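You operate a simulated robot arm through the tools that you are given. There is no shell and no other tool. Be economical: measure what you need, move in short steps, check, and stop when the job is done.

You run a simulated two-armed robot. Do the job below in one go: nothing can be reset, and whatever is moved stays where it is left.

## Task
Fetch the small green cap and set it on top of the yellow plate. Take the yellow stick and put it on top of the white plate. Press the drops button three times. Take the DN65 black ring from the top of the white table and put it on the top of the grey stand. Take the yellow brush and put it on the top of the grey stand. Take the brass nut from the top of the white table and leave it on top of the blue plate. Open the meter lid. The order is free. Set down upright: yellow brush.

It is judged by the outcome, as a careful person would: the job done as asked, and still so three seconds after it is handed in. It fails if anything else is knocked over, pushed out of place, dropped, spilled or broken. A push-on lid holds only when it is set on centred and level and pressed home; a screw cap is set on level and turned clockwise until tight.

## Robot
Two 6-joint arms with two-finger parallel grippers on one trunk, on a base that drives. Base frame: it is fixed to the floor where the robot stands at the start and does not move with it; the origin is under the middle of the robot, x ahead of it, y to its left, z up. Units: cm, degrees, N and s.
The left shoulder is at the start at [-10.5, 17.7, 73.4], the right one opposite. With the tool pointing down near the work surface each hand reaches from about 10 to 70 cm from the robot's upright axis, wherever it stands, measured 20 degrees to its own side. Places, roughly: black ring [200, 475, 75]; blue plate [150, 475, 75]; brass nut (5x5x5 cm) [160, 480, 80]; drops button [-310, 140, 110]; meter lid [-330, 390, 150]; small green cap (3x3x3 cm) [50, -10, 80]; top of the grey stand [370, 490, 80]; white plate [-175, -75, 100]; yellow brush (8x5x6 cm) [190, 500, 80]; yellow plate [-175, -75, 100]; yellow stick (3x2x11 cm) [-290, 110, 100]. Payload 1.57 kg a hand.
The tool frame of a hand sits at the grasp point between the pads (the TCP): z along the fingers, y along the line on which they close. The tips reach 3 cm beyond it. The gripper opens to 8 cm. The fingers are 1.7 cm wide and 1.2 cm thick; the gripper's body (4 by 8.2 cm) begins 8 cm behind the TCP.
Orientation is told as [roll, pitch, yaw] about the base's x, y, z axes, in that order, counted from this pose: with the fingers straight down and closing along the base's y, the tool's x points along the base's -x, its y along +y and its z along -z.

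## Interface
- The arms move only by the tool nudge_tool. It takes "left_motion", "right_motion" or both (then of equal length, played together; a hand with none holds still); each is a list that holds one entry, the list of rows, each a list of 6 numbers: the shift along the tool's x, y, z in cm, then the turn, a rotation vector about the tool's x, y, z in degrees. In form: [[[dx, dy, dz, wx, wy, wz], ...]]. A call has 1 to 20 rows; each row is the pose to reach, as a shift and turn from the pose commanded when the call began, along the tool's axes at that moment. "left_fingers" and "right_fingers" are, for a hand that has rows, the closure in counts, from 0 (fully open) to 255 (shut), set as the call begins (left out, the last holds). Rows are played at 5 a second. More than 5 cm and 8.6 degrees between two rows, or a gripper value outside its range, and nothing of the call is played. Where a pose cannot be reached the arm comes as near as it can. A force on the tool above 40 N (or 10 N above the force at the start of the call, whichever is more), or a blocked arm, ends the call early, and 0.2 s more pass. Each finger travels about 7.2 cm/s and halts on what it meets, pressing with about 25 N; the grip force reading is that of the motor and also rises with nothing between the fingers. The clock runs only during rows and for 0.2 s after the last one: add rows that repeat a pose to give the fingers time. The reply holds the time, the measured pose of the TCP, the force on the tool along the base axes, the opening and the grip force, in the units named above and with some noise, with the torque about the TCP (base axes, N m) and any sound that the robot's microphone picked up, and new pictures: "show" is both (left out), scene, wrist or none (wrist: the cameras of the hands that moved).
- Cameras (640 x 400 px; columns grow to the right, rows downward): "scene" is now at [4.14, -1.95, 145.9]; the picture's right is [-0.22, -0.98, 0.00], its down [-0.70, 0.16, -0.70] and it looks along [0.68, -0.15, -0.72] (base axes); focal length 249 px, centre (320, 200). "left" rides on the left gripper at [7.2, 0.7, -12.2] in its tool frame; the picture's right is [-0.09, 1.00, 0.00], its down [-0.84, -0.08, -0.54] and it looks along [-0.54, -0.05, 0.84] (tool axes); focal length 238 px, centre (320, 200). "right" rides on the right gripper at [7.2, -0.7, -12.2] in its tool frame; the picture's right is [0.09, 1.00, 0.00], its down [-0.84, 0.08, -0.54] and it looks along [-0.54, 0.05, 0.84] (tool axes); focal length 238 px, centre (320, 200). There is no depth. A picture from a camera that has moved, and an enlarged one, comes with that camera's place and axes in the base frame and with its lens.
- raise_lower(by): slides the trunk up (or, below 0, down) by that many cm; the arms and the scene camera ride with it, the base frame stays. It gives what a move gives, with no picture.
- base_move(legs): drives the robot by 1 to 6 legs, each [ahead, left, turn to the left] in cm, cm and degrees, along the robot's own axes; the way and the turn of a leg run together, so that a leg with both is an arc; at most 150 cm and 180 degrees a leg. The arms and the cameras ride along, it lands a little off, and it stops where it bumps. It gives what a move gives, and a new picture of the scene camera.
- aim_head(pan, tilt): turns the head with the scene camera to pan (to the left, within 143 degrees either way) and tilt (down, from -29 to 69), counted from straight ahead of the robot. It gives what a move gives, and a new picture of the scene camera.
- zoom(camera, box): a new picture of the part [left, top, right, bottom] of that camera's present view, enlarged. The clock stands still meanwhile.
- job_done(): hands the job in; it is judged then, once.

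Work in short steps. Places have to be worked out from the pictures, the camera data and where the tool is seen: move nearer, look again, correct. Check each grasp and each placing, and mend what went wrong. You have 186 turns and 260 pictures in all, those below and enlarged ones among them. Open the grippers and draw the arms clear of the work before you hand the job in, unless the task says otherwise; then end with one line.

The tools are called after "Request:" as a command line: name --argument value ..., lists and objects as JSON in quotes. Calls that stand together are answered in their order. nudge_tool: Moves the arms, as the interface text tells. Its arguments: {"type":"object","properties":{"left_motion":{"type":"array","items":{"type":"array","items":{"type":"array","items":{"type":"number"}}}},"left_fingers":{"type":"number"},"right_motion":{"type":"array","items":{"type":"array","items":{"type":"array","items":{"type":"number"}}}},"right_fingers":{"type":"number"},"show":{"type":"string","enum":["both","scene","wrist","none"]}},"required":[]} The other tools are called the same way: raise_lower (by) slides the trunk up or down; base_move (legs) drives the base; aim_head (pan, tilt) turns the head that bears the scene camera; zoom (camera, box) takes an enlarged picture of a part of a camera's view; job_done () hands the job in.

At the start:

```text
time: 0.0
left_tcp_pos: [34.08, 7.87, 102.25]
left_tcp_rot: [0.0, -0.1, -0.1]
left_contact_force: [0.5, -1.3, 0.0]
left_torque: [0.01, 0.0, -0.02]
left_opening: 8.01
left_grip_force: 0.1
right_tcp_pos: [42.5, -26.37, 104.23]
right_tcp_rot: [-0.1, 0.0, 0.0]
right_contact_force: [-0.5, 0.5, -0.2]
right_torque: [-0.04, -0.05, 0.0]
right_opening: 8.01
right_grip_force: 0.2
trunk travel left (down, up): [-17.5, 15.3]
robot x, y, heading: [0.11, 0.42, -0.0]
head pan, tilt: [-12.7, 45.8]
```

scene: 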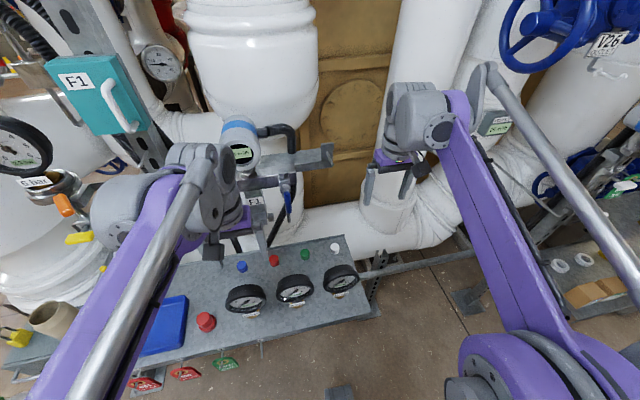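
right: 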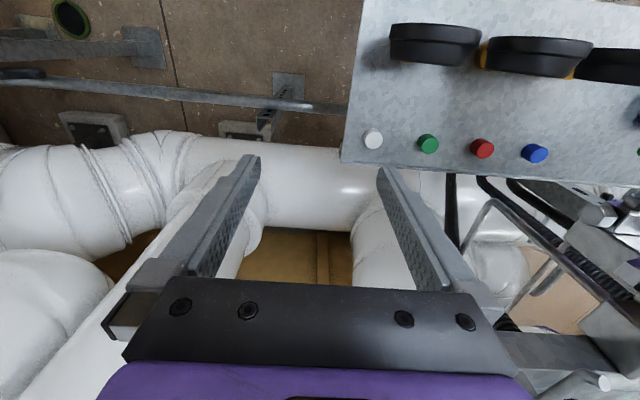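
left: 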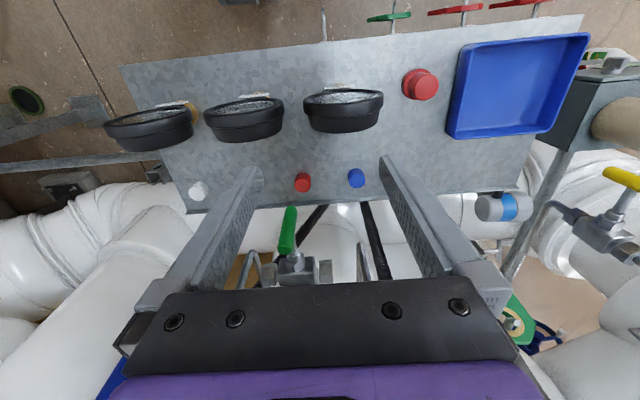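

The green cap seems to be at about [48, -6.5, 75]. I'll look closer at it and around before moving.

Request:
zoom --camera "scene" --box '[200, 220, 380, 340]'

Request:
zoom --camera "right" --box '[340, 90, 580, 240]'

```text
3.33 times, centred on (290, 280) of scene
camera zoom: at [4.14, -1.95, 145.9], right [-0.22, -0.98, 0.0], down [-0.7, 0.16, -0.7], along [0.68, -0.15, -0.72], focal length 830 px, centre (420, -67)
```

zoom: 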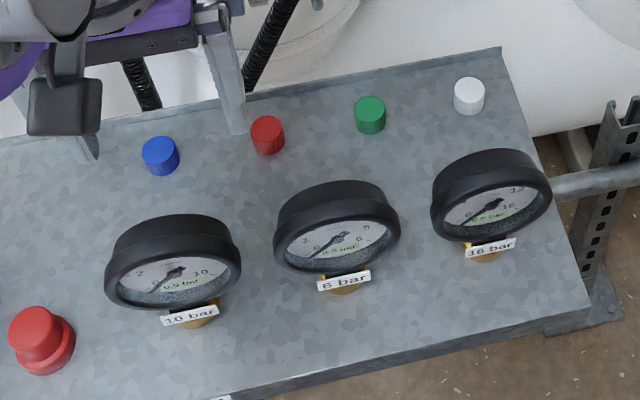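

```text
2.67 times, centred on (460, 165) of right
camera zoom: at [35.36, -27.24, 116.48], right [-0.09, 1.0, 0.0], down [0.84, 0.08, 0.54], along [0.54, 0.05, -0.84], focal length 636 px, centre (-53, 293)
```

zoom: 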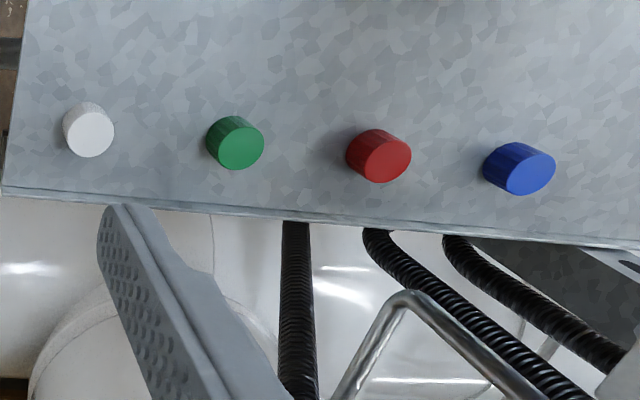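

Two views agree on the green cap being near [48, -6.5, 75]. I'll bring the right hand above it at z≈90 and shift the left hand aside.

Request:
nudge_tool --right_motion '[[[-1, 4, 2, 0, 0, 0], [-2, 8, 4, 0, 0, 0], [-3.5, 12, 6, 0, 0, 0], [-4.5, 16, 9, 0, 0, 0], [-5.5, 19.9, 12, 0, 0, 0], [-5.5, 19.9, 14, 0, 0, 0]]]' --left_motion '[[[1, 4, 0, 0, 0, 0], [2, 8, 0, 0, 0, 0], [3, 10, 0, 0, 0, 0], [4, 10, 0, 0, 0, 0], [4, 10, 0, 0, 0, 0], [4, 10, 0, 0, 0, 0]]]' --right_fingers 0

```text
refused: row 4 steps farther than a row can; nothing moved
```

Step too long; I'll split into smaller rows.

Request:
nudge_tool --right_motion '[[[-1, 3, 2, 0, 0, 0], [-2, 6, 4, 0, 0, 0], [-3, 9, 6, 0, 0, 0], [-4, 12, 8, 0, 0, 0], [-5, 15, 10, 0, 0, 0], [-5.5, 18, 12, 0, 0, 0], [-5.5, 19.9, 14, 0, 0, 0], [-5.5, 19.9, 14, 0, 0, 0]]]' --left_motion '[[[1, 4, 0, 0, 0, 0], [2, 8, 0, 0, 0, 0], [3, 10, 0, 0, 0, 0], [4, 10, 0, 0, 0, 0], [4, 10, 0, 0, 0, 0], [4, 10, 0, 0, 0, 0], [4, 10, 0, 0, 0, 0], [4, 10, 0, 0, 0, 0]]]' --right_fingers 0

```text
time: 0.9
left_tcp_pos: [30.9, 17.82, 102.42]
left_tcp_rot: [0.1, 0.0, -0.2]
left_contact_force: [0.6, 0.0, 0.1]
left_torque: [-0.02, 0.02, -0.01]
left_opening: 7.99
left_grip_force: 0.0
right_tcp_pos: [45.26, -17.72, 98.42]
right_tcp_rot: [-0.5, 0.2, -0.4]
right_contact_force: [-8.7, -10.1, 0.1]
right_torque: [1.3, -1.18, 0.18]
right_opening: 8.04
right_grip_force: 0.0
trunk travel left (down, up): [-17.5, 15.3]
robot x, y, heading: [-0.1, 0.14, -0.4]
head pan, tilt: [-12.7, 45.8]
stopped in row 4 (right hand): the force on the tool passed its limit at 71 N (the readings are from after the stop); the commanded pose is now the measured one
camera scene: at [4.12, -1.98, 145.89], right [-0.22, -0.98, 0.0], down [-0.7, 0.16, -0.7], along [0.68, -0.15, -0.72], focal length 249 px, centre (320, 200)
camera right: at [38.22, -18.24, 110.68], right [-0.08, 1.0, -0.01], down [0.84, 0.07, 0.54], along [0.54, 0.04, -0.84], focal length 238 px, centre (320, 200)
camera left: at [23.84, 18.39, 114.54], right [0.09, 1.0, 0.0], down [0.84, -0.08, 0.54], along [0.54, -0.05, -0.84], focal length 238 px, centre (320, 200)
```

scene: 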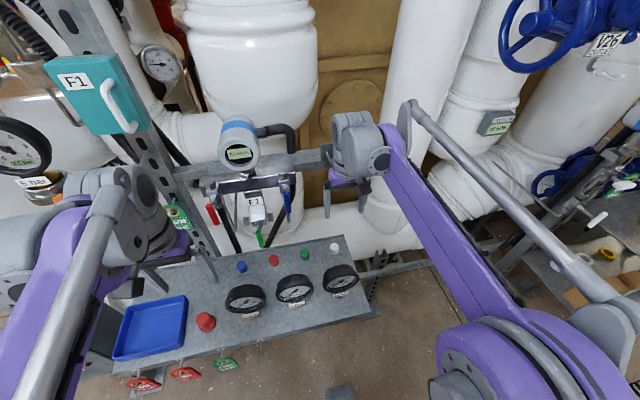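
right: 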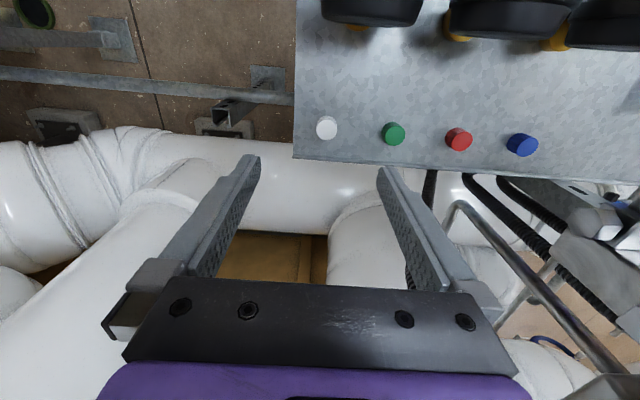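
left: 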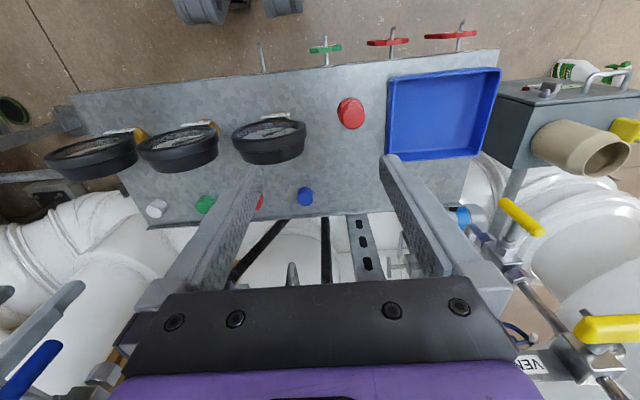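

The right hand bumped the steel bracket in front of the teal box frame. I'll back it towards the robot and look at the bracket.

Request:
nudge_tool --right_motion '[[[2, -1, 0, 0, 0, 0], [5, -2, 0, 0, 0, 0], [9, -2, 0, 0, 0, 0], [12, -2, 0, 0, 0, 0]]]' --show "scene"

Request:
zoom --camera "scene" --box '[180, 100, 420, 250]'

Request:
zoom --camera "right" --box '[0, 0, 640, 400]'

```text
time: 1.9
left_tcp_pos: [30.87, 17.82, 102.3]
left_tcp_rot: [0.0, 0.0, 0.0]
left_contact_force: [0.7, 0.1, 0.2]
left_torque: [0.01, -0.03, 0.0]
left_opening: 8.02
left_grip_force: 0.0
right_tcp_pos: [32.91, -19.78, 98.6]
right_tcp_rot: [-0.3, 0.1, -0.3]
right_contact_force: [0.6, 0.0, 0.4]
right_torque: [-0.01, 0.02, -0.01]
right_opening: 8.01
right_grip_force: 0.1
trunk travel left (down, up): [-17.5, 15.3]
robot x, y, heading: [0.27, 0.11, -0.2]
head pan, tilt: [-12.7, 45.8]
camera scene: at [4.07, -1.95, 145.9], right [-0.22, -0.98, 0.0], down [-0.7, 0.16, -0.7], along [0.68, -0.15, -0.72], focal length 249 px, centre (320, 200)
```

scene: 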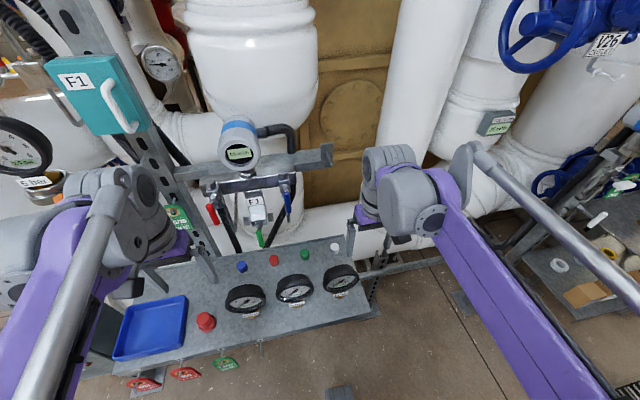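

```text
2.67 times, centred on (300, 175) of scene
camera zoom: at [4.07, -1.95, 145.9], right [-0.22, -0.98, 0.0], down [-0.7, 0.16, -0.7], along [0.68, -0.15, -0.72], focal length 664 px, centre (373, 267)
```

zoom: 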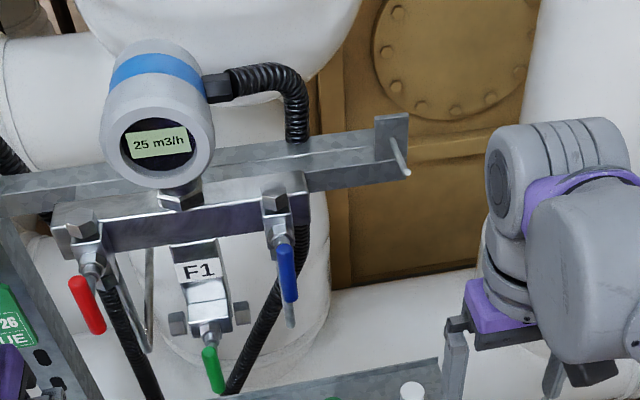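

```text
1.00 times, centred on (320, 200) of right (not enlarged: the box is as wide or as high as the picture)
camera zoom: at [25.96, -20.33, 110.82], right [-0.08, 1.0, -0.01], down [0.84, 0.07, 0.54], along [0.54, 0.04, -0.84], focal length 238 px, centre (320, 200)
```

zoom: 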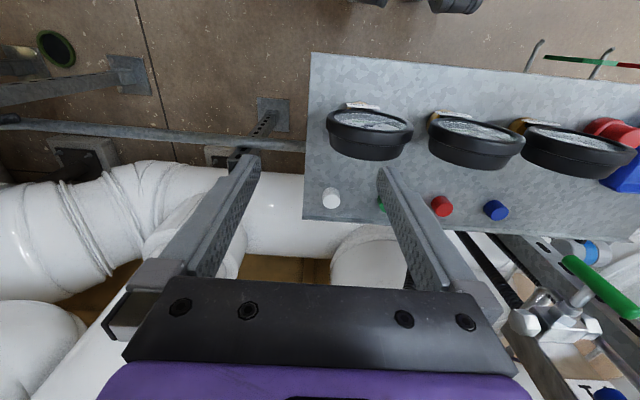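

The manifold, levers and bracket hang above the cap row, so I'll come in from the right at 45° with the fingers closing along x. First I turn the right hand by 90° in clear space.

Request:
nudge_tool --right_motion '[[[0, -1, 0, 0, 0, 8.2], [0, -2, 0, 0, 0, 16.4], [0, -3, 0, 0, 0, 24.6], [0, -4, 0, 0, 0, 32.8], [0, -5, 0, 0, 0, 41], [0, -6, 0, 0, 0, 49.2], [0, -7, 0, 0, 0, 57.4], [0, -8, 0, 0, 0, 65.6], [0, -9, 0, 0, 0, 73.8], [0, -10, 0, 0, 0, 82], [0, -10, 0, 0, 0, 90], [0, -10, 0, 0, 0, 90]]]' --right_fingers 70 --show "scene"

```text
time: 4.5
left_tcp_pos: [30.95, 18.04, 102.23]
left_tcp_rot: [0.1, 0.0, -0.2]
left_contact_force: [-0.4, -0.2, -0.1]
left_torque: [0.0, 0.02, 0.04]
left_opening: 8.0
left_grip_force: 0.0
right_tcp_pos: [33.25, -29.48, 98.5]
right_tcp_rot: [-0.1, -0.4, -90.5]
right_contact_force: [0.1, -0.9, 0.1]
right_torque: [-0.05, 0.02, -0.02]
right_opening: 5.8
right_grip_force: 0.0
trunk travel left (down, up): [-17.5, 15.3]
robot x, y, heading: [0.02, 0.04, 0.1]
head pan, tilt: [-12.7, 45.8]
camera scene: at [4.15, -1.96, 145.9], right [-0.22, -0.98, 0.0], down [-0.7, 0.16, -0.7], along [0.68, -0.15, -0.72], focal length 249 px, centre (320, 200)
```

scene: 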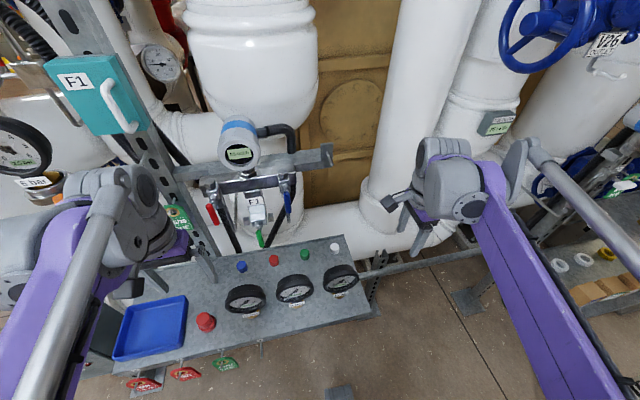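

Now tilt 45° so the fingers point to +y and down, moving to a pre-point on the approach line.

Request:
nudge_tool --right_motion '[[[0, 2, 0, 0, 8, 0], [0, 4, 0, 0, 16, 0], [0, 7, 1, 0, 24, 0], [1, 10, 3, 0, 32, 0], [3, 12, 5, 0, 40, 0], [5, 14, 7, 0, 45, 0], [7, 14.75, 7.5, 0, 45, 0], [7, 14.75, 7.5, 0, 45, 0]]]'

```text
time: 6.3
left_tcp_pos: [30.96, 17.81, 102.44]
left_tcp_rot: [0.2, 0.0, -0.2]
left_contact_force: [-0.3, 0.8, -0.5]
left_torque: [-0.02, 0.0, -0.01]
left_opening: 7.99
left_grip_force: 0.0
right_tcp_pos: [47.97, -22.64, 90.75]
right_tcp_rot: [-0.2, 44.5, -90.6]
right_contact_force: [-0.2, 0.0, -0.9]
right_torque: [-0.02, 0.01, 0.01]
right_opening: 5.82
right_grip_force: 0.0
trunk travel left (down, up): [-17.5, 15.3]
robot x, y, heading: [-0.01, 0.17, 0.0]
head pan, tilt: [-12.7, 45.8]
camera scene: at [4.16, -1.99, 145.9], right [-0.22, -0.98, 0.0], down [-0.7, 0.16, -0.7], along [0.68, -0.15, -0.72], focal length 249 px, centre (320, 200)
camera right: at [47.43, -26.22, 104.55], right [1.0, 0.06, 0.06], down [0.07, -0.98, -0.2], along [0.05, 0.21, -0.98], focal length 238 px, centre (320, 200)
```

scene: 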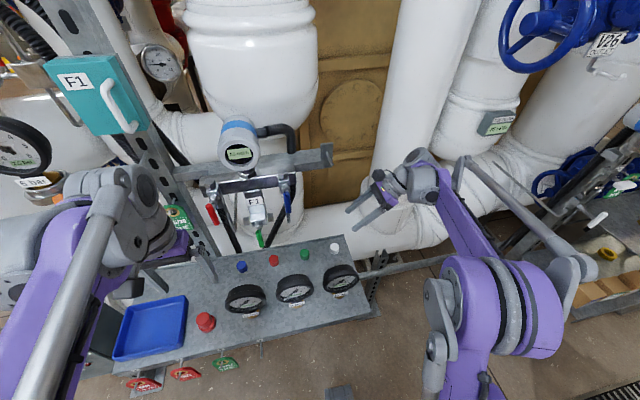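
right: 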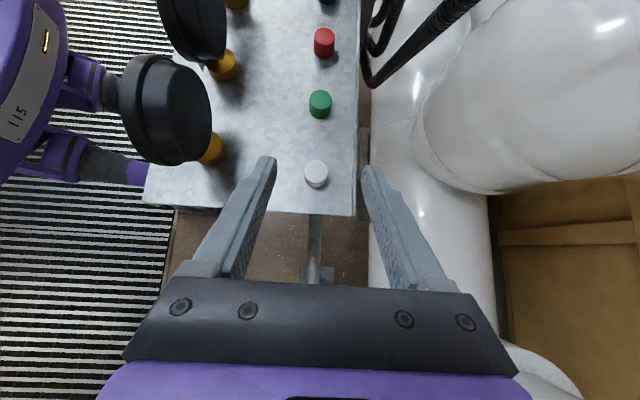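

The green cap is at about [48.1, -6.4], aligned with the hand. I'll advance along the tool axis most of the way and check.

Request:
nudge_tool --right_motion '[[[1.1, 0.1, 2, 0, 0, 0], [1.1, 0.1, 6, 0, 0, 0], [1.1, 0.1, 10, 0, 0, 0], [1.1, 0.1, 13, 0, 0, 0], [1.1, 0.1, 16, 0, 0, 0], [1.1, 0.1, 16, 0, 0, 0]]]'

```text
time: 7.7
left_tcp_pos: [30.97, 17.8, 102.27]
left_tcp_rot: [0.1, 0.0, -0.1]
left_contact_force: [0.4, 0.0, -0.1]
left_torque: [0.0, 0.04, -0.02]
left_opening: 8.01
left_grip_force: 0.0
right_tcp_pos: [48.36, -10.51, 80.2]
right_tcp_rot: [-0.2, 44.6, -90.6]
right_contact_force: [0.6, 0.1, -0.1]
right_torque: [-0.04, 0.01, 0.03]
right_opening: 5.79
right_grip_force: 0.2
trunk travel left (down, up): [-17.5, 15.3]
robot x, y, heading: [-0.05, -0.26, 0.1]
head pan, tilt: [-12.7, 45.8]
camera scene: at [4.14, -1.97, 145.9], right [-0.22, -0.98, 0.0], down [-0.7, 0.16, -0.7], along [0.68, -0.15, -0.72], focal length 249 px, centre (320, 200)
camera right: at [47.73, -14.0, 94.01], right [1.0, 0.06, 0.06], down [0.07, -0.98, -0.2], along [0.05, 0.21, -0.98], focal length 238 px, centre (320, 200)
```

scene: 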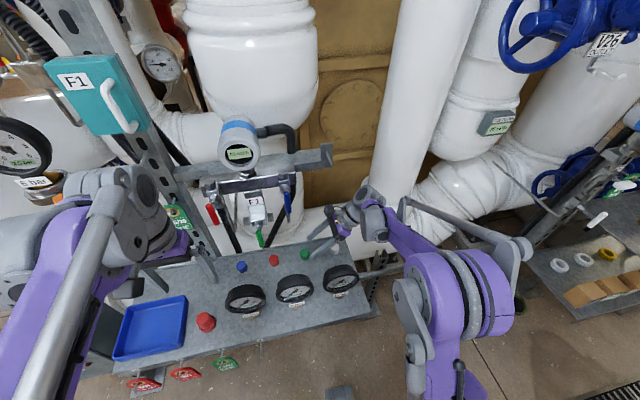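
right: 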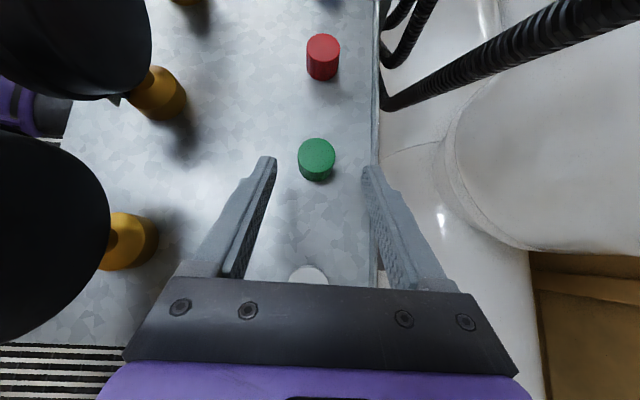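

The cap is centred between the fingers, slightly ahead. Advance 4.7 cm and close.

Request:
nudge_tool --right_motion '[[[0, -0.2, 2, 0, 0, 0], [0, -0.2, 4, 0, 0, 0], [0, -0.2, 4.7, 0, 0, 0], [0, -0.2, 4.7, 0, 0, 0]]]' --show "none"

Request:
nudge_tool --right_motion '[[[0, 0, 0, 0, 0, 0], [0, 0, 0, 0, 0, 0], [0, 0, 0, 0, 0, 0], [0, 0, 0, 0, 0, 0]]]' --right_fingers 255 --show "wrist"

```text
time: 8.7
left_tcp_pos: [30.98, 17.94, 102.34]
left_tcp_rot: [0.2, 0.0, -0.1]
left_contact_force: [0.1, 0.4, 0.5]
left_torque: [-0.03, 0.0, 0.02]
left_opening: 7.99
left_grip_force: 0.1
right_tcp_pos: [48.0, -7.25, 76.83]
right_tcp_rot: [-0.2, 44.6, -90.7]
right_contact_force: [0.1, 0.8, 0.6]
right_torque: [-0.01, 0.02, 0.0]
right_opening: 5.8
right_grip_force: 0.1
trunk travel left (down, up): [-17.5, 15.3]
robot x, y, heading: [0.07, 0.07, 0.1]
head pan, tilt: [-12.7, 45.8]
```

```text
time: 9.7
left_tcp_pos: [30.92, 17.87, 102.45]
left_tcp_rot: [0.1, 0.1, -0.1]
left_contact_force: [-0.4, -0.4, -0.4]
left_torque: [0.02, -0.03, 0.0]
left_opening: 7.99
left_grip_force: 0.1
right_tcp_pos: [47.99, -7.38, 76.95]
right_tcp_rot: [-0.3, 44.6, -90.6]
right_contact_force: [-0.4, 0.8, -0.4]
right_torque: [-0.02, -0.01, 0.0]
right_opening: 2.6
right_grip_force: 25.3
trunk travel left (down, up): [-17.5, 15.3]
robot x, y, heading: [0.47, 0.05, -0.3]
head pan, tilt: [-12.7, 45.8]
camera right: at [47.44, -10.79, 90.64], right [1.0, 0.06, 0.06], down [0.07, -0.98, -0.2], along [0.05, 0.21, -0.98], focal length 238 px, centre (320, 200)
```

right: 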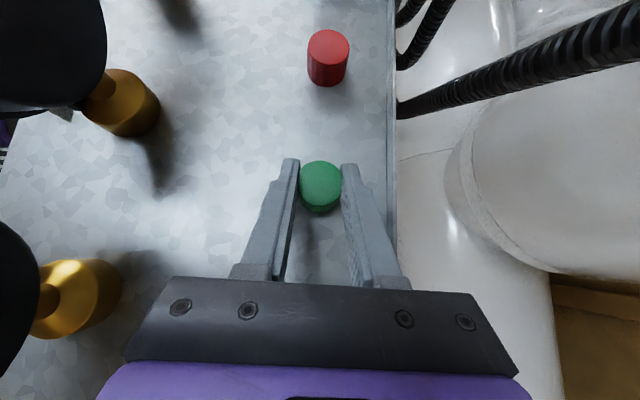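

Gripped at 2.6 cm. Lift straight up a little, then withdraw along the tool axis.

Request:
nudge_tool --right_motion '[[[0.7, 0, -0.7, 0, 0, 0], [1.8, 0, -1.8, 0, 0, 0], [2.5, 0, -5, 0, 0, 0], [2.5, 0, -9, 0, 0, 0], [2.5, 0, -13, 0, 0, 0], [2.5, 0, -17, 0, 0, 0], [2.5, 0, -20, 0, 0, 0]]]'

```text
time: 11.3
left_tcp_pos: [30.92, 17.82, 102.46]
left_tcp_rot: [0.0, 0.1, -0.1]
left_contact_force: [0.3, 0.6, -0.1]
left_torque: [-0.01, -0.01, 0.01]
left_opening: 7.99
left_grip_force: 0.0
right_tcp_pos: [47.72, -19.86, 92.84]
right_tcp_rot: [-0.3, 44.6, -90.5]
right_contact_force: [0.8, 0.0, -0.8]
right_torque: [-0.03, -0.01, 0.04]
right_opening: 2.6
right_grip_force: 24.3
trunk travel left (down, up): [-17.5, 15.3]
robot x, y, heading: [-0.19, 0.1, -0.5]
head pan, tilt: [-12.7, 45.8]
camera scene: at [4.14, -1.98, 145.9], right [-0.22, -0.98, 0.0], down [-0.7, 0.16, -0.7], along [0.68, -0.15, -0.72], focal length 249 px, centre (320, 200)
camera right: at [47.22, -23.3, 106.59], right [1.0, 0.06, 0.06], down [0.07, -0.98, -0.2], along [0.05, 0.21, -0.98], focal length 238 px, centre (320, 200)
```

scene: 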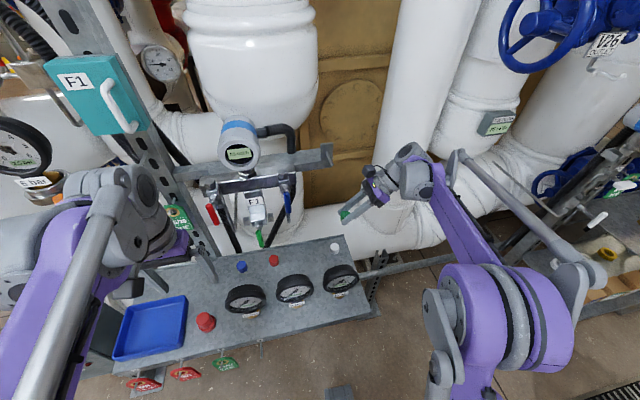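
right: 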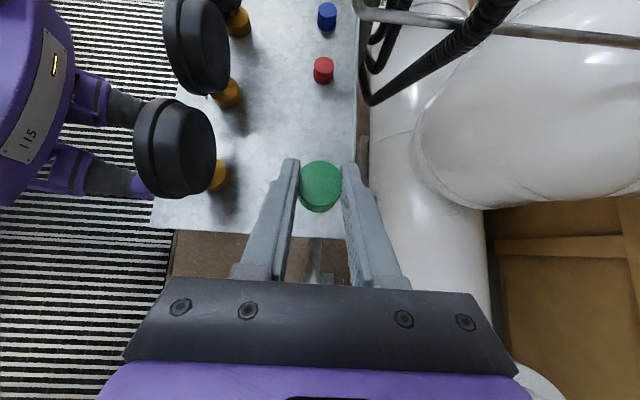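

The cap is held. Bring the hand nearer the robot for driving, and look round for the surroundings.

Request:
nudge_tool --right_motion '[[[-0.5, -3, -2, 0, 0, 0], [-1, -6, -5, 0, 0, 0], [-1.5, -9, -8, 0, 0, 0], [-2, -12, -10, 0, 0, 0], [-2.2, -15, -12, 0, 0, 0]]]' --show "none"

Request:
aim_head --pan 80 --tilt 25

Request:
aim_head --pan 140 --tilt 25

Request:
aim_head --pan -140 --tilt 25

Request:
aim_head --pan -70 --tilt 25

```text
time: 12.5
left_tcp_pos: [30.98, 17.79, 102.34]
left_tcp_rot: [0.0, -0.1, -0.1]
left_contact_force: [-0.7, 0.1, -0.1]
left_torque: [-0.02, 0.03, -0.04]
left_opening: 7.99
left_grip_force: 0.0
right_tcp_pos: [32.62, -29.23, 99.57]
right_tcp_rot: [0.0, 44.6, -90.6]
right_contact_force: [-0.3, -0.6, -0.1]
right_torque: [0.0, 0.02, 0.0]
right_opening: 2.6
right_grip_force: 25.1
trunk travel left (down, up): [-17.5, 15.3]
robot x, y, heading: [0.07, -0.19, 0.2]
head pan, tilt: [-12.7, 45.8]
```

```text
time: 14.2
left_tcp_pos: [30.95, 17.74, 102.27]
left_tcp_rot: [0.0, -0.1, -0.1]
left_contact_force: [-0.5, 0.0, 0.4]
left_torque: [0.01, 0.0, -0.01]
left_opening: 8.0
left_grip_force: 0.0
right_tcp_pos: [32.76, -29.26, 99.62]
right_tcp_rot: [-0.2, 44.6, -90.6]
right_contact_force: [0.8, 0.3, -0.2]
right_torque: [0.03, -0.01, 0.02]
right_opening: 2.62
right_grip_force: 24.8
trunk travel left (down, up): [-17.5, 15.3]
robot x, y, heading: [-0.19, -0.38, -0.1]
head pan, tilt: [80.0, 25.0]
camera scene: at [-2.1, 8.89, 149.07], right [0.98, -0.18, 0.0], down [-0.07, -0.42, -0.91], along [0.16, 0.89, -0.42], focal length 249 px, centre (320, 200)
```

scene: 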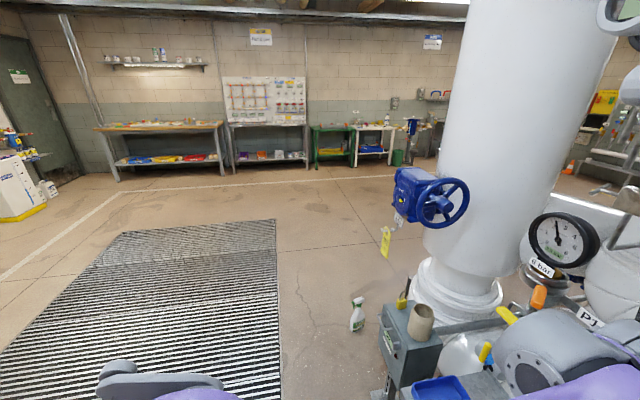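

```text
time: 15.4
left_tcp_pos: [31.01, 17.81, 102.29]
left_tcp_rot: [0.2, 0.0, -0.1]
left_contact_force: [0.1, 0.0, 0.3]
left_torque: [-0.03, 0.01, -0.02]
left_opening: 7.97
left_grip_force: 0.0
right_tcp_pos: [32.64, -29.26, 99.5]
right_tcp_rot: [-0.2, 44.6, -90.7]
right_contact_force: [0.0, -0.2, 0.3]
right_torque: [0.03, 0.0, -0.02]
right_opening: 2.63
right_grip_force: 24.7
trunk travel left (down, up): [-17.5, 15.3]
robot x, y, heading: [-0.24, 0.44, 0.0]
head pan, tilt: [140.0, 25.0]
camera scene: at [-10.76, 5.76, 149.07], right [0.64, 0.76, 0.0], down [0.32, -0.27, -0.91], along [-0.69, 0.58, -0.42], focal length 249 px, centre (320, 200)
```

scene: 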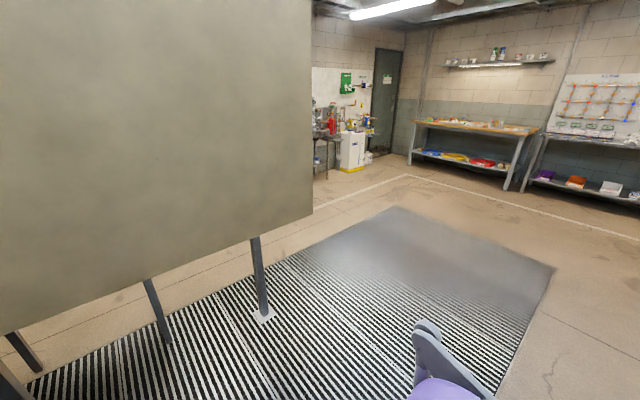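

```text
time: 19.3
left_tcp_pos: [30.89, 17.91, 102.33]
left_tcp_rot: [0.1, 0.2, -0.1]
left_contact_force: [-0.5, 0.1, 0.7]
left_torque: [0.01, 0.0, -0.02]
left_opening: 8.03
left_grip_force: 0.0
right_tcp_pos: [32.67, -29.33, 99.54]
right_tcp_rot: [-0.1, 44.6, -90.6]
right_contact_force: [0.5, -0.8, 0.8]
right_torque: [0.02, 0.05, -0.02]
right_opening: 2.62
right_grip_force: 25.2
trunk travel left (down, up): [-17.5, 15.3]
robot x, y, heading: [0.02, 0.1, 0.1]
head pan, tilt: [-140.0, 25.0]
camera scene: at [-10.78, -6.09, 149.07], right [-0.64, 0.77, 0.0], down [0.32, 0.27, -0.91], along [-0.69, -0.58, -0.42], focal length 249 px, centre (320, 200)
```

scene: 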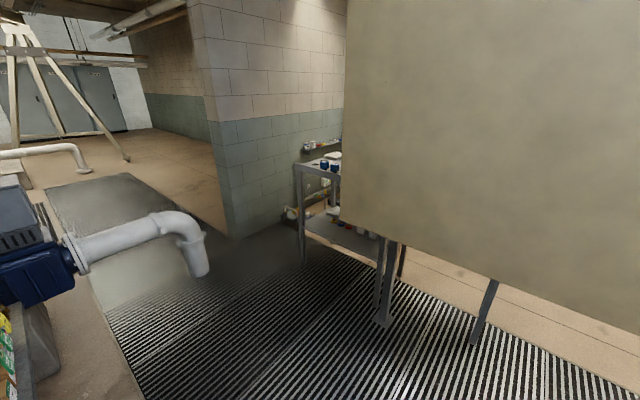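

```text
time: 20.7
left_tcp_pos: [30.99, 17.83, 102.27]
left_tcp_rot: [0.1, 0.0, -0.1]
left_contact_force: [0.6, -0.3, 0.2]
left_torque: [-0.01, 0.01, 0.02]
left_opening: 8.0
left_grip_force: 0.0
right_tcp_pos: [32.68, -29.33, 99.55]
right_tcp_rot: [-0.2, 44.6, -90.6]
right_contact_force: [0.1, 0.1, 0.0]
right_torque: [0.02, -0.01, -0.01]
right_opening: 2.62
right_grip_force: 24.8
trunk travel left (down, up): [-17.5, 15.3]
robot x, y, heading: [0.15, -0.06, -0.2]
head pan, tilt: [-70.0, 25.0]
camera scene: at [-0.58, -8.84, 149.07], right [-0.94, -0.34, 0.0], down [-0.14, 0.4, -0.91], along [0.31, -0.85, -0.42], focal length 249 px, centre (320, 200)
```

scene: 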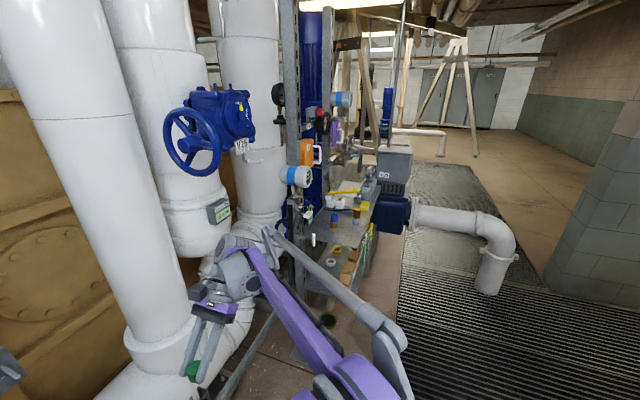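

Behind me is a large board on legs (feet around x=-132..-162, y=-50..57, panel to about y=±100); the stick/button bench lies beyond it. I'll back up, turn left and drive along the aisle to +y, then look.

Request:
aim_head --pan 0 --tilt 25

Request:
base_move --legs '[[-45, 0, 0], [0, 0, 90], [140, 0, 0], [0, 0, 70]]'

```text
time: 22.1
left_tcp_pos: [30.95, 17.88, 102.4]
left_tcp_rot: [0.0, 0.0, -0.2]
left_contact_force: [0.1, 0.5, -1.0]
left_torque: [-0.02, 0.02, 0.0]
left_opening: 7.98
left_grip_force: 0.1
right_tcp_pos: [32.77, -29.26, 99.49]
right_tcp_rot: [-0.2, 44.6, -90.7]
right_contact_force: [-0.1, -0.6, 0.0]
right_torque: [-0.01, 0.02, -0.01]
right_opening: 2.64
right_grip_force: 25.5
trunk travel left (down, up): [-17.5, 15.3]
robot x, y, heading: [-0.41, -0.02, -0.1]
head pan, tilt: [0.0, 25.0]
camera scene: at [5.5, -0.2, 149.07], right [0.0, -1.0, 0.0], down [-0.42, 0.0, -0.91], along [0.91, 0.0, -0.42], focal length 249 px, centre (320, 200)
```

scene: 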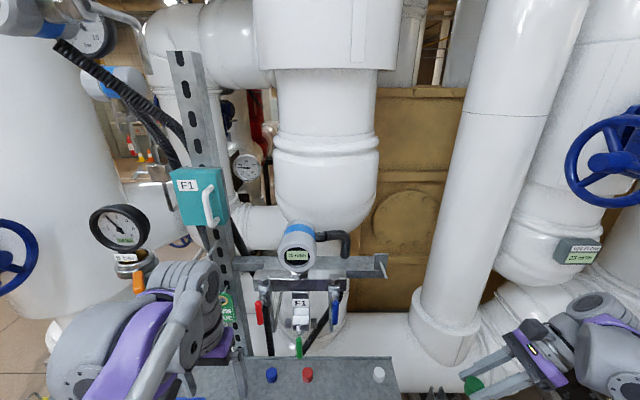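

```text
time: 38.1
left_tcp_pos: [-73.8, 132.68, 102.32]
left_tcp_rot: [0.1, -0.1, 157.6]
left_contact_force: [0.1, -0.9, 0.3]
left_torque: [0.0, 0.02, -0.04]
left_opening: 8.04
left_grip_force: 0.1
right_tcp_pos: [-57.39, 176.98, 99.55]
right_tcp_rot: [-0.3, 44.7, 67.0]
right_contact_force: [0.4, -0.1, -0.1]
right_torque: [0.01, -0.02, 0.01]
right_opening: 2.69
right_grip_force: 25.3
trunk travel left (down, up): [-17.5, 15.3]
robot x, y, heading: [-38.24, 136.99, 157.9]
head pan, tilt: [0.0, 25.0]
camera scene: at [-43.62, 139.34, 149.07], right [0.38, 0.92, 0.0], down [0.39, -0.16, -0.91], along [-0.84, 0.35, -0.42], focal length 249 px, centre (320, 200)
```

scene: 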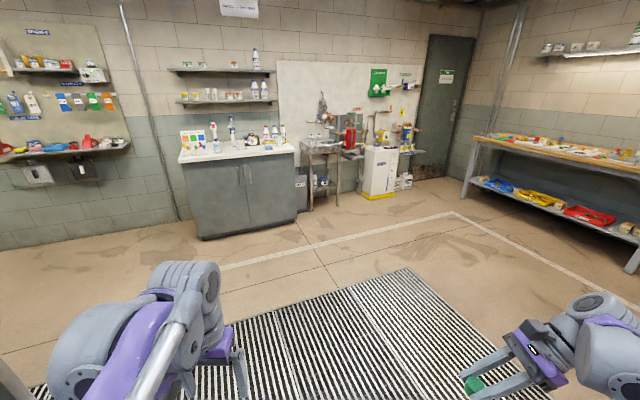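

The cabinet with coloured blocks seems to be the drops/stick bench. Zoom in on it and the other surroundings.

Request:
zoom --camera "scene" --box '[160, 40, 320, 160]'

Request:
zoom --camera "scene" --box '[280, 50, 460, 200]'

Request:
zoom --camera "scene" --box '[0, 20, 160, 200]'

```text
3.33 times, centred on (240, 100) of scene
camera zoom: at [-43.62, 139.34, 149.07], right [0.38, 0.92, 0.0], down [0.39, -0.16, -0.91], along [-0.84, 0.35, -0.42], focal length 830 px, centre (587, 533)
```

zoom: 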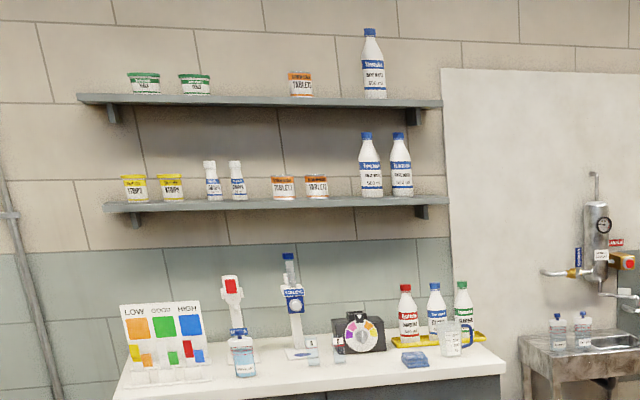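

```text
2.67 times, centred on (370, 125) of scene
camera zoom: at [-43.62, 139.34, 149.07], right [0.38, 0.92, 0.0], down [0.39, -0.16, -0.91], along [-0.84, 0.35, -0.42], focal length 664 px, centre (187, 400)
```

zoom: 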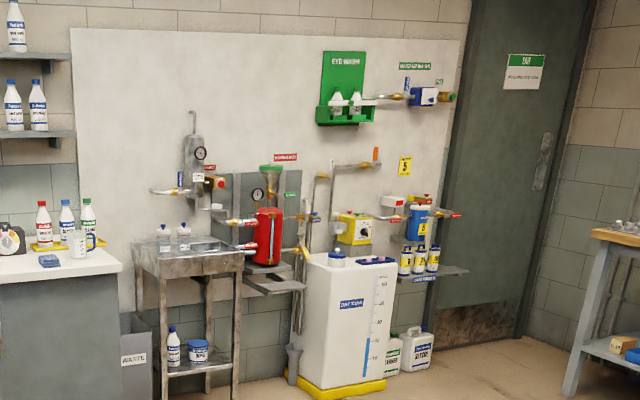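

```text
2.22 times, centred on (80, 110) of scene
camera zoom: at [-43.62, 139.34, 149.07], right [0.38, 0.92, 0.0], down [0.39, -0.16, -0.91], along [-0.84, 0.35, -0.42], focal length 553 px, centre (853, 400)
```

zoom: 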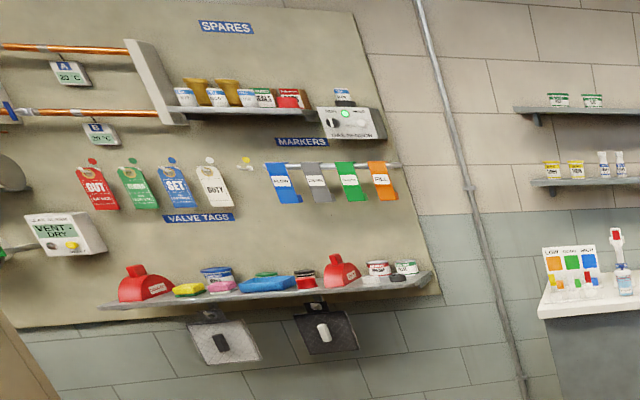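

I'll turn to face the cabinet and drive up nearer to it.

Request:
base_move --legs '[[0, 0, 22], [150, 0, 0], [20, 0, 0]]'

Request:
zoom --camera "scene" --box '[160, 60, 480, 260]'

```text
time: 48.1
left_tcp_pos: [-244.08, 120.55, 102.3]
left_tcp_rot: [0.1, 0.1, 179.9]
left_contact_force: [-0.1, 0.2, -0.1]
left_torque: [0.01, -0.01, -0.01]
left_opening: 8.01
left_grip_force: 0.1
right_tcp_pos: [-245.63, 167.72, 99.59]
right_tcp_rot: [-0.3, 44.7, 89.3]
right_contact_force: [0.1, -0.1, 0.0]
right_torque: [0.03, -0.01, 0.01]
right_opening: 2.7
right_grip_force: 25.0
trunk travel left (down, up): [-17.5, 15.3]
robot x, y, heading: [-213.27, 138.08, 179.6]
head pan, tilt: [0.0, 25.0]
camera scene: at [-218.72, 138.1, 149.07], right [0.0, 1.0, 0.0], down [0.42, 0.0, -0.91], along [-0.91, 0.0, -0.42], focal length 249 px, centre (320, 200)
```

scene: 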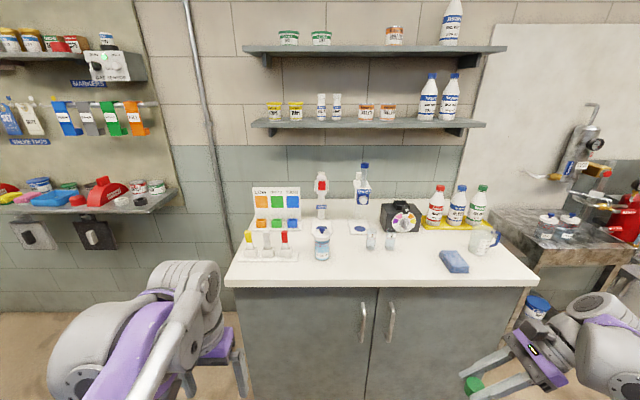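

```text
2.00 times, centred on (320, 160) of scene
camera zoom: at [-218.72, 138.1, 149.07], right [0.0, 1.0, 0.0], down [0.42, 0.0, -0.91], along [-0.91, 0.0, -0.42], focal length 498 px, centre (320, 280)
```

zoom: 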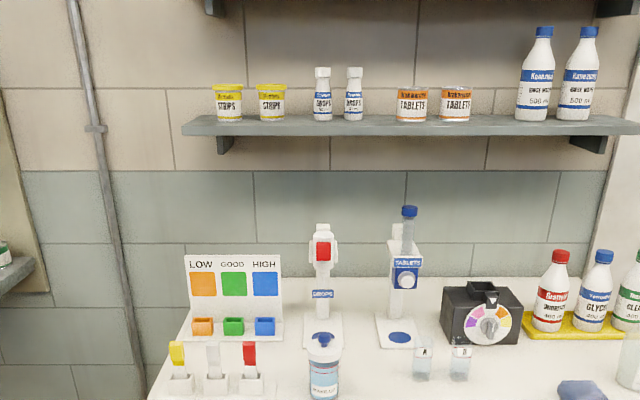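

The drops button (red square) is near [-309, 139, 113], the yellow stick upright near [-293, 113, 100]. I raise both hands before driving closer.

Request:
nudge_tool --left_motion '[[[1, 0, -4, 0, 0, 0], [2, 0, -8, 0, 0, 0], [3, 0, -12, 0, 0, 0], [4, 0, -16, 0, 0, 0], [4, 0, -18, 0, 0, 0]]]' --right_motion '[[[2, -2.8, -2, 0, 0, 0], [4, -5.6, -4, 0, 0, 0], [6, -8.4, -6, 0, 0, 0], [8, -11.2, -8, 0, 0, 0], [9.9, -14, -9.9, 0, 0, 0]]]' --left_fingers 255 --show "none"

Request:
aim_head --pan 0 --tilt 45

```text
time: 49.3
left_tcp_pos: [-239.98, 120.54, 120.5]
left_tcp_rot: [0.0, 0.0, 179.9]
left_contact_force: [0.4, -1.3, -0.1]
left_torque: [0.02, 0.02, 0.03]
left_opening: 0.0
left_grip_force: 21.1
right_tcp_pos: [-234.5, 165.16, 113.08]
right_tcp_rot: [0.3, 43.5, 89.5]
right_contact_force: [0.0, -0.4, -0.8]
right_torque: [0.01, -0.01, -0.01]
right_opening: 2.71
right_grip_force: 25.1
right hand out of reach, approached as far as the arm can: row 4, 5
trunk travel left (down, up): [-17.5, 15.3]
robot x, y, heading: [-213.1, 138.33, 179.7]
head pan, tilt: [0.0, 25.0]
```

```text
time: 50.1
left_tcp_pos: [-239.96, 120.58, 120.39]
left_tcp_rot: [0.1, 0.0, 179.9]
left_contact_force: [-0.3, -0.5, 0.0]
left_torque: [0.0, 0.01, 0.01]
left_opening: 0.02
left_grip_force: 21.2
right_tcp_pos: [-234.63, 165.13, 113.11]
right_tcp_rot: [0.3, 43.4, 89.3]
right_contact_force: [0.4, 0.7, 0.4]
right_torque: [0.01, 0.01, -0.03]
right_opening: 2.71
right_grip_force: 25.1
trunk travel left (down, up): [-17.5, 15.3]
robot x, y, heading: [-212.8, 138.59, 180.1]
head pan, tilt: [0.0, 45.0]
camera scene: at [-217.57, 138.1, 146.02], right [0.0, 1.0, 0.0], down [0.71, 0.0, -0.71], along [-0.71, 0.0, -0.71], focal length 249 px, centre (320, 200)
```

scene: 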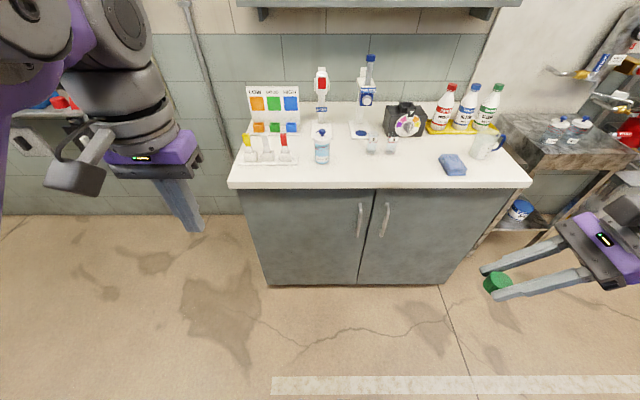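

Cabinet front is at about x=-277 and lower front at -290, so driving 30 cm ahead is safe.

Request:
base_move --legs '[[30, 0, 0]]'

Request:
zoom --camera "scene" --box '[180, 60, 420, 210]'

```text
time: 52.2
left_tcp_pos: [-270.32, 120.54, 120.5]
left_tcp_rot: [0.0, 0.0, 179.9]
left_contact_force: [-1.2, 0.1, -0.2]
left_torque: [0.02, 0.0, -0.01]
left_opening: 0.0
left_grip_force: 21.2
right_tcp_pos: [-264.98, 165.28, 113.05]
right_tcp_rot: [0.3, 43.6, 89.4]
right_contact_force: [-0.6, 0.4, -0.4]
right_torque: [-0.01, 0.01, 0.01]
right_opening: 2.68
right_grip_force: 25.0
trunk travel left (down, up): [-17.5, 15.3]
robot x, y, heading: [-243.24, 138.42, 179.7]
head pan, tilt: [0.0, 45.0]
camera scene: at [-247.91, 138.2, 146.01], right [0.0, 1.0, 0.0], down [0.71, 0.0, -0.71], along [-0.71, 0.0, -0.71], focal length 249 px, centre (320, 200)
```

scene: 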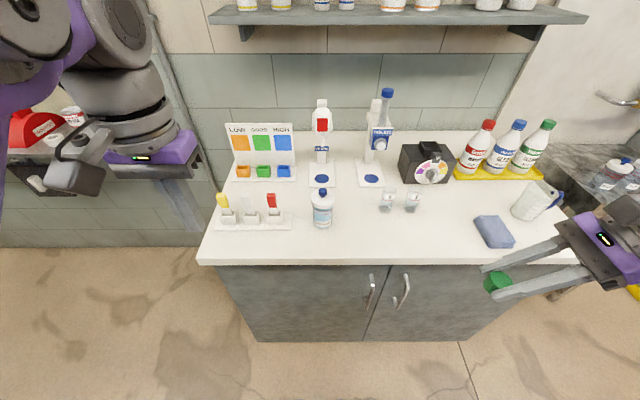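

```text
2.67 times, centred on (300, 135) of scene
camera zoom: at [-247.91, 138.2, 146.01], right [0.0, 1.0, 0.0], down [0.71, 0.0, -0.71], along [-0.71, 0.0, -0.71], focal length 664 px, centre (373, 373)
```

zoom: 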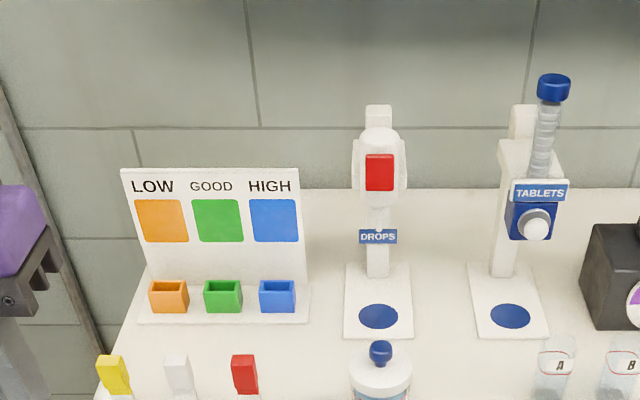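

Triangulated: the button at about [-307, 139, 114], bottle cap top at z≈102. I bring the closed left fingers, tilted 40° forward, to a point before the button.

Request:
nudge_tool --left_motion '[[[-2.5, -3, 0, 0, -4, 0], [-5, -6, 0, 0, -8, 0], [-7.5, -9, 0, 0, -12, 0], [-10, -12, 0, 0, -16, 0], [-12.5, -15, 0, 0, -20, 0], [-15, -17, 0, 0, -24, 0], [-18, -18.4, 1, 0, -28, 0], [-20, -18.4, 2, 0, -32, 0], [-23, -18.4, 3, 0, -36, 0], [-25, -18.4, 3.7, 0, -40, 0], [-25, -18.4, 3.7, 0, -40, 0]]]'

```text
time: 54.6
left_tcp_pos: [-295.23, 139.13, 116.77]
left_tcp_rot: [0.1, -40.2, 179.8]
left_contact_force: [0.1, -0.9, 0.3]
left_torque: [0.02, 0.0, 0.01]
left_opening: 0.0
left_grip_force: 21.1
right_tcp_pos: [-264.86, 165.21, 113.02]
right_tcp_rot: [0.3, 43.5, 89.3]
right_contact_force: [-0.9, 0.1, 0.3]
right_torque: [0.0, -0.03, 0.03]
right_opening: 2.7
right_grip_force: 24.7
trunk travel left (down, up): [-17.5, 15.3]
robot x, y, heading: [-243.13, 138.0, 179.8]
head pan, tilt: [0.0, 45.0]
camera scene: at [-247.87, 138.21, 146.01], right [0.0, 1.0, 0.0], down [0.71, 0.0, -0.71], along [-0.71, 0.0, -0.71], focal length 249 px, centre (320, 200)
camera left: at [-281.77, 138.38, 121.44], right [-0.07, -1.0, 0.06], down [-0.29, 0.08, 0.95], along [-0.95, 0.05, -0.3], focal length 238 px, centre (320, 200)
```

scene: 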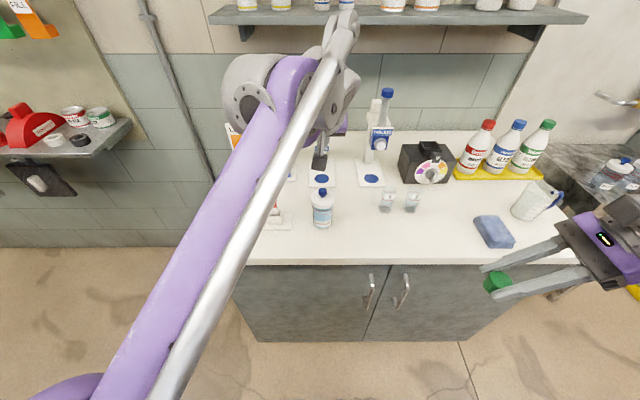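
left: 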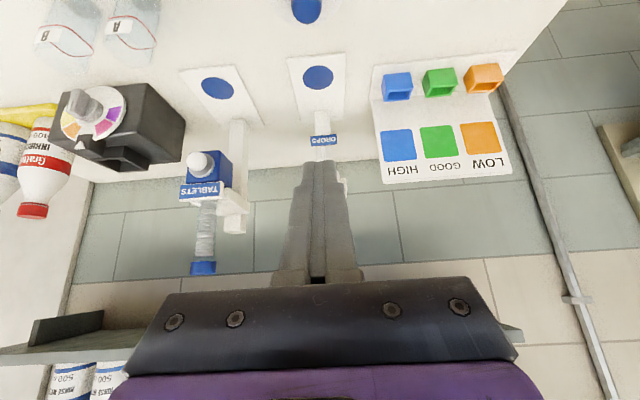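

Lateral alignment is good. Move ahead 7 cm and read the force.

Request:
nudge_tool --left_motion '[[[-2.3, 0, 1.93, 0, 0, 0], [-3.83, 0, 3.2, 0, 0, 0], [-4.6, 0, 3.86, 0, 0, 0], [-5.36, 0, 4.5, 0, 0, 0]]]'

Request:
zoom --camera "scene" --box '[260, 80, 420, 200]'

```text
time: 55.6
left_tcp_pos: [-302.27, 139.2, 116.71]
left_tcp_rot: [0.2, -40.0, 179.7]
left_contact_force: [0.6, 0.5, -0.3]
left_torque: [0.02, 0.04, -0.03]
left_opening: 0.0
left_grip_force: 22.0
right_tcp_pos: [-265.05, 165.23, 113.09]
right_tcp_rot: [0.3, 43.5, 89.3]
right_contact_force: [0.8, 0.2, 0.5]
right_torque: [-0.01, -0.01, 0.0]
right_opening: 2.7
right_grip_force: 24.6
trunk travel left (down, up): [-17.5, 15.3]
robot x, y, heading: [-243.49, 138.12, 179.7]
head pan, tilt: [0.0, 45.0]
camera scene: at [-247.92, 138.21, 146.01], right [0.0, 1.0, 0.0], down [0.71, 0.0, -0.71], along [-0.71, 0.0, -0.71], focal length 249 px, centre (320, 200)
camera left: at [-288.92, 138.36, 121.56], right [-0.07, -1.0, 0.06], down [-0.29, 0.08, 0.95], along [-0.95, 0.05, -0.3], focal length 238 px, centre (320, 200)
```

scene: 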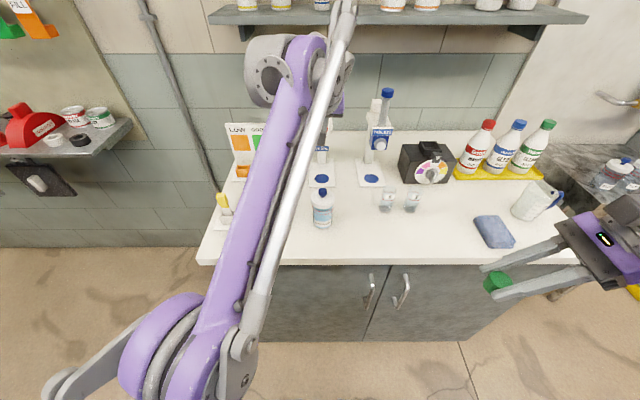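
left: 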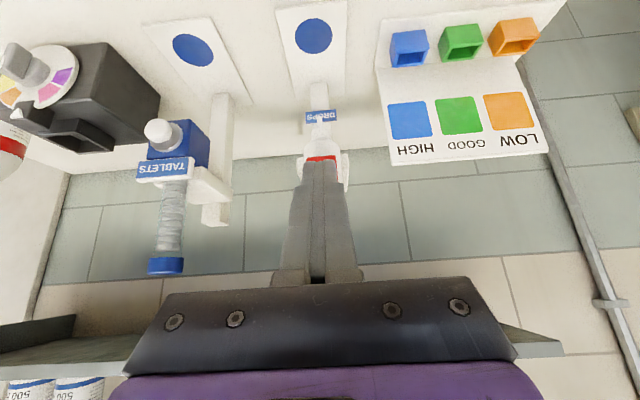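

```text
3.33 times, centred on (340, 140) of scene
camera zoom: at [-247.92, 138.21, 146.01], right [0.0, 1.0, 0.0], down [0.71, 0.0, -0.71], along [-0.71, 0.0, -0.71], focal length 830 px, centre (253, 400)
```

zoom: 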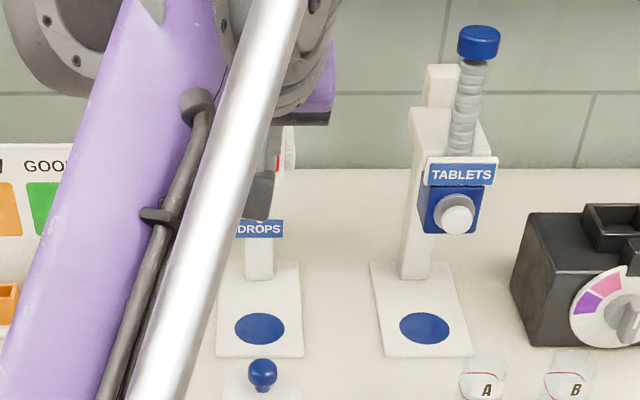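

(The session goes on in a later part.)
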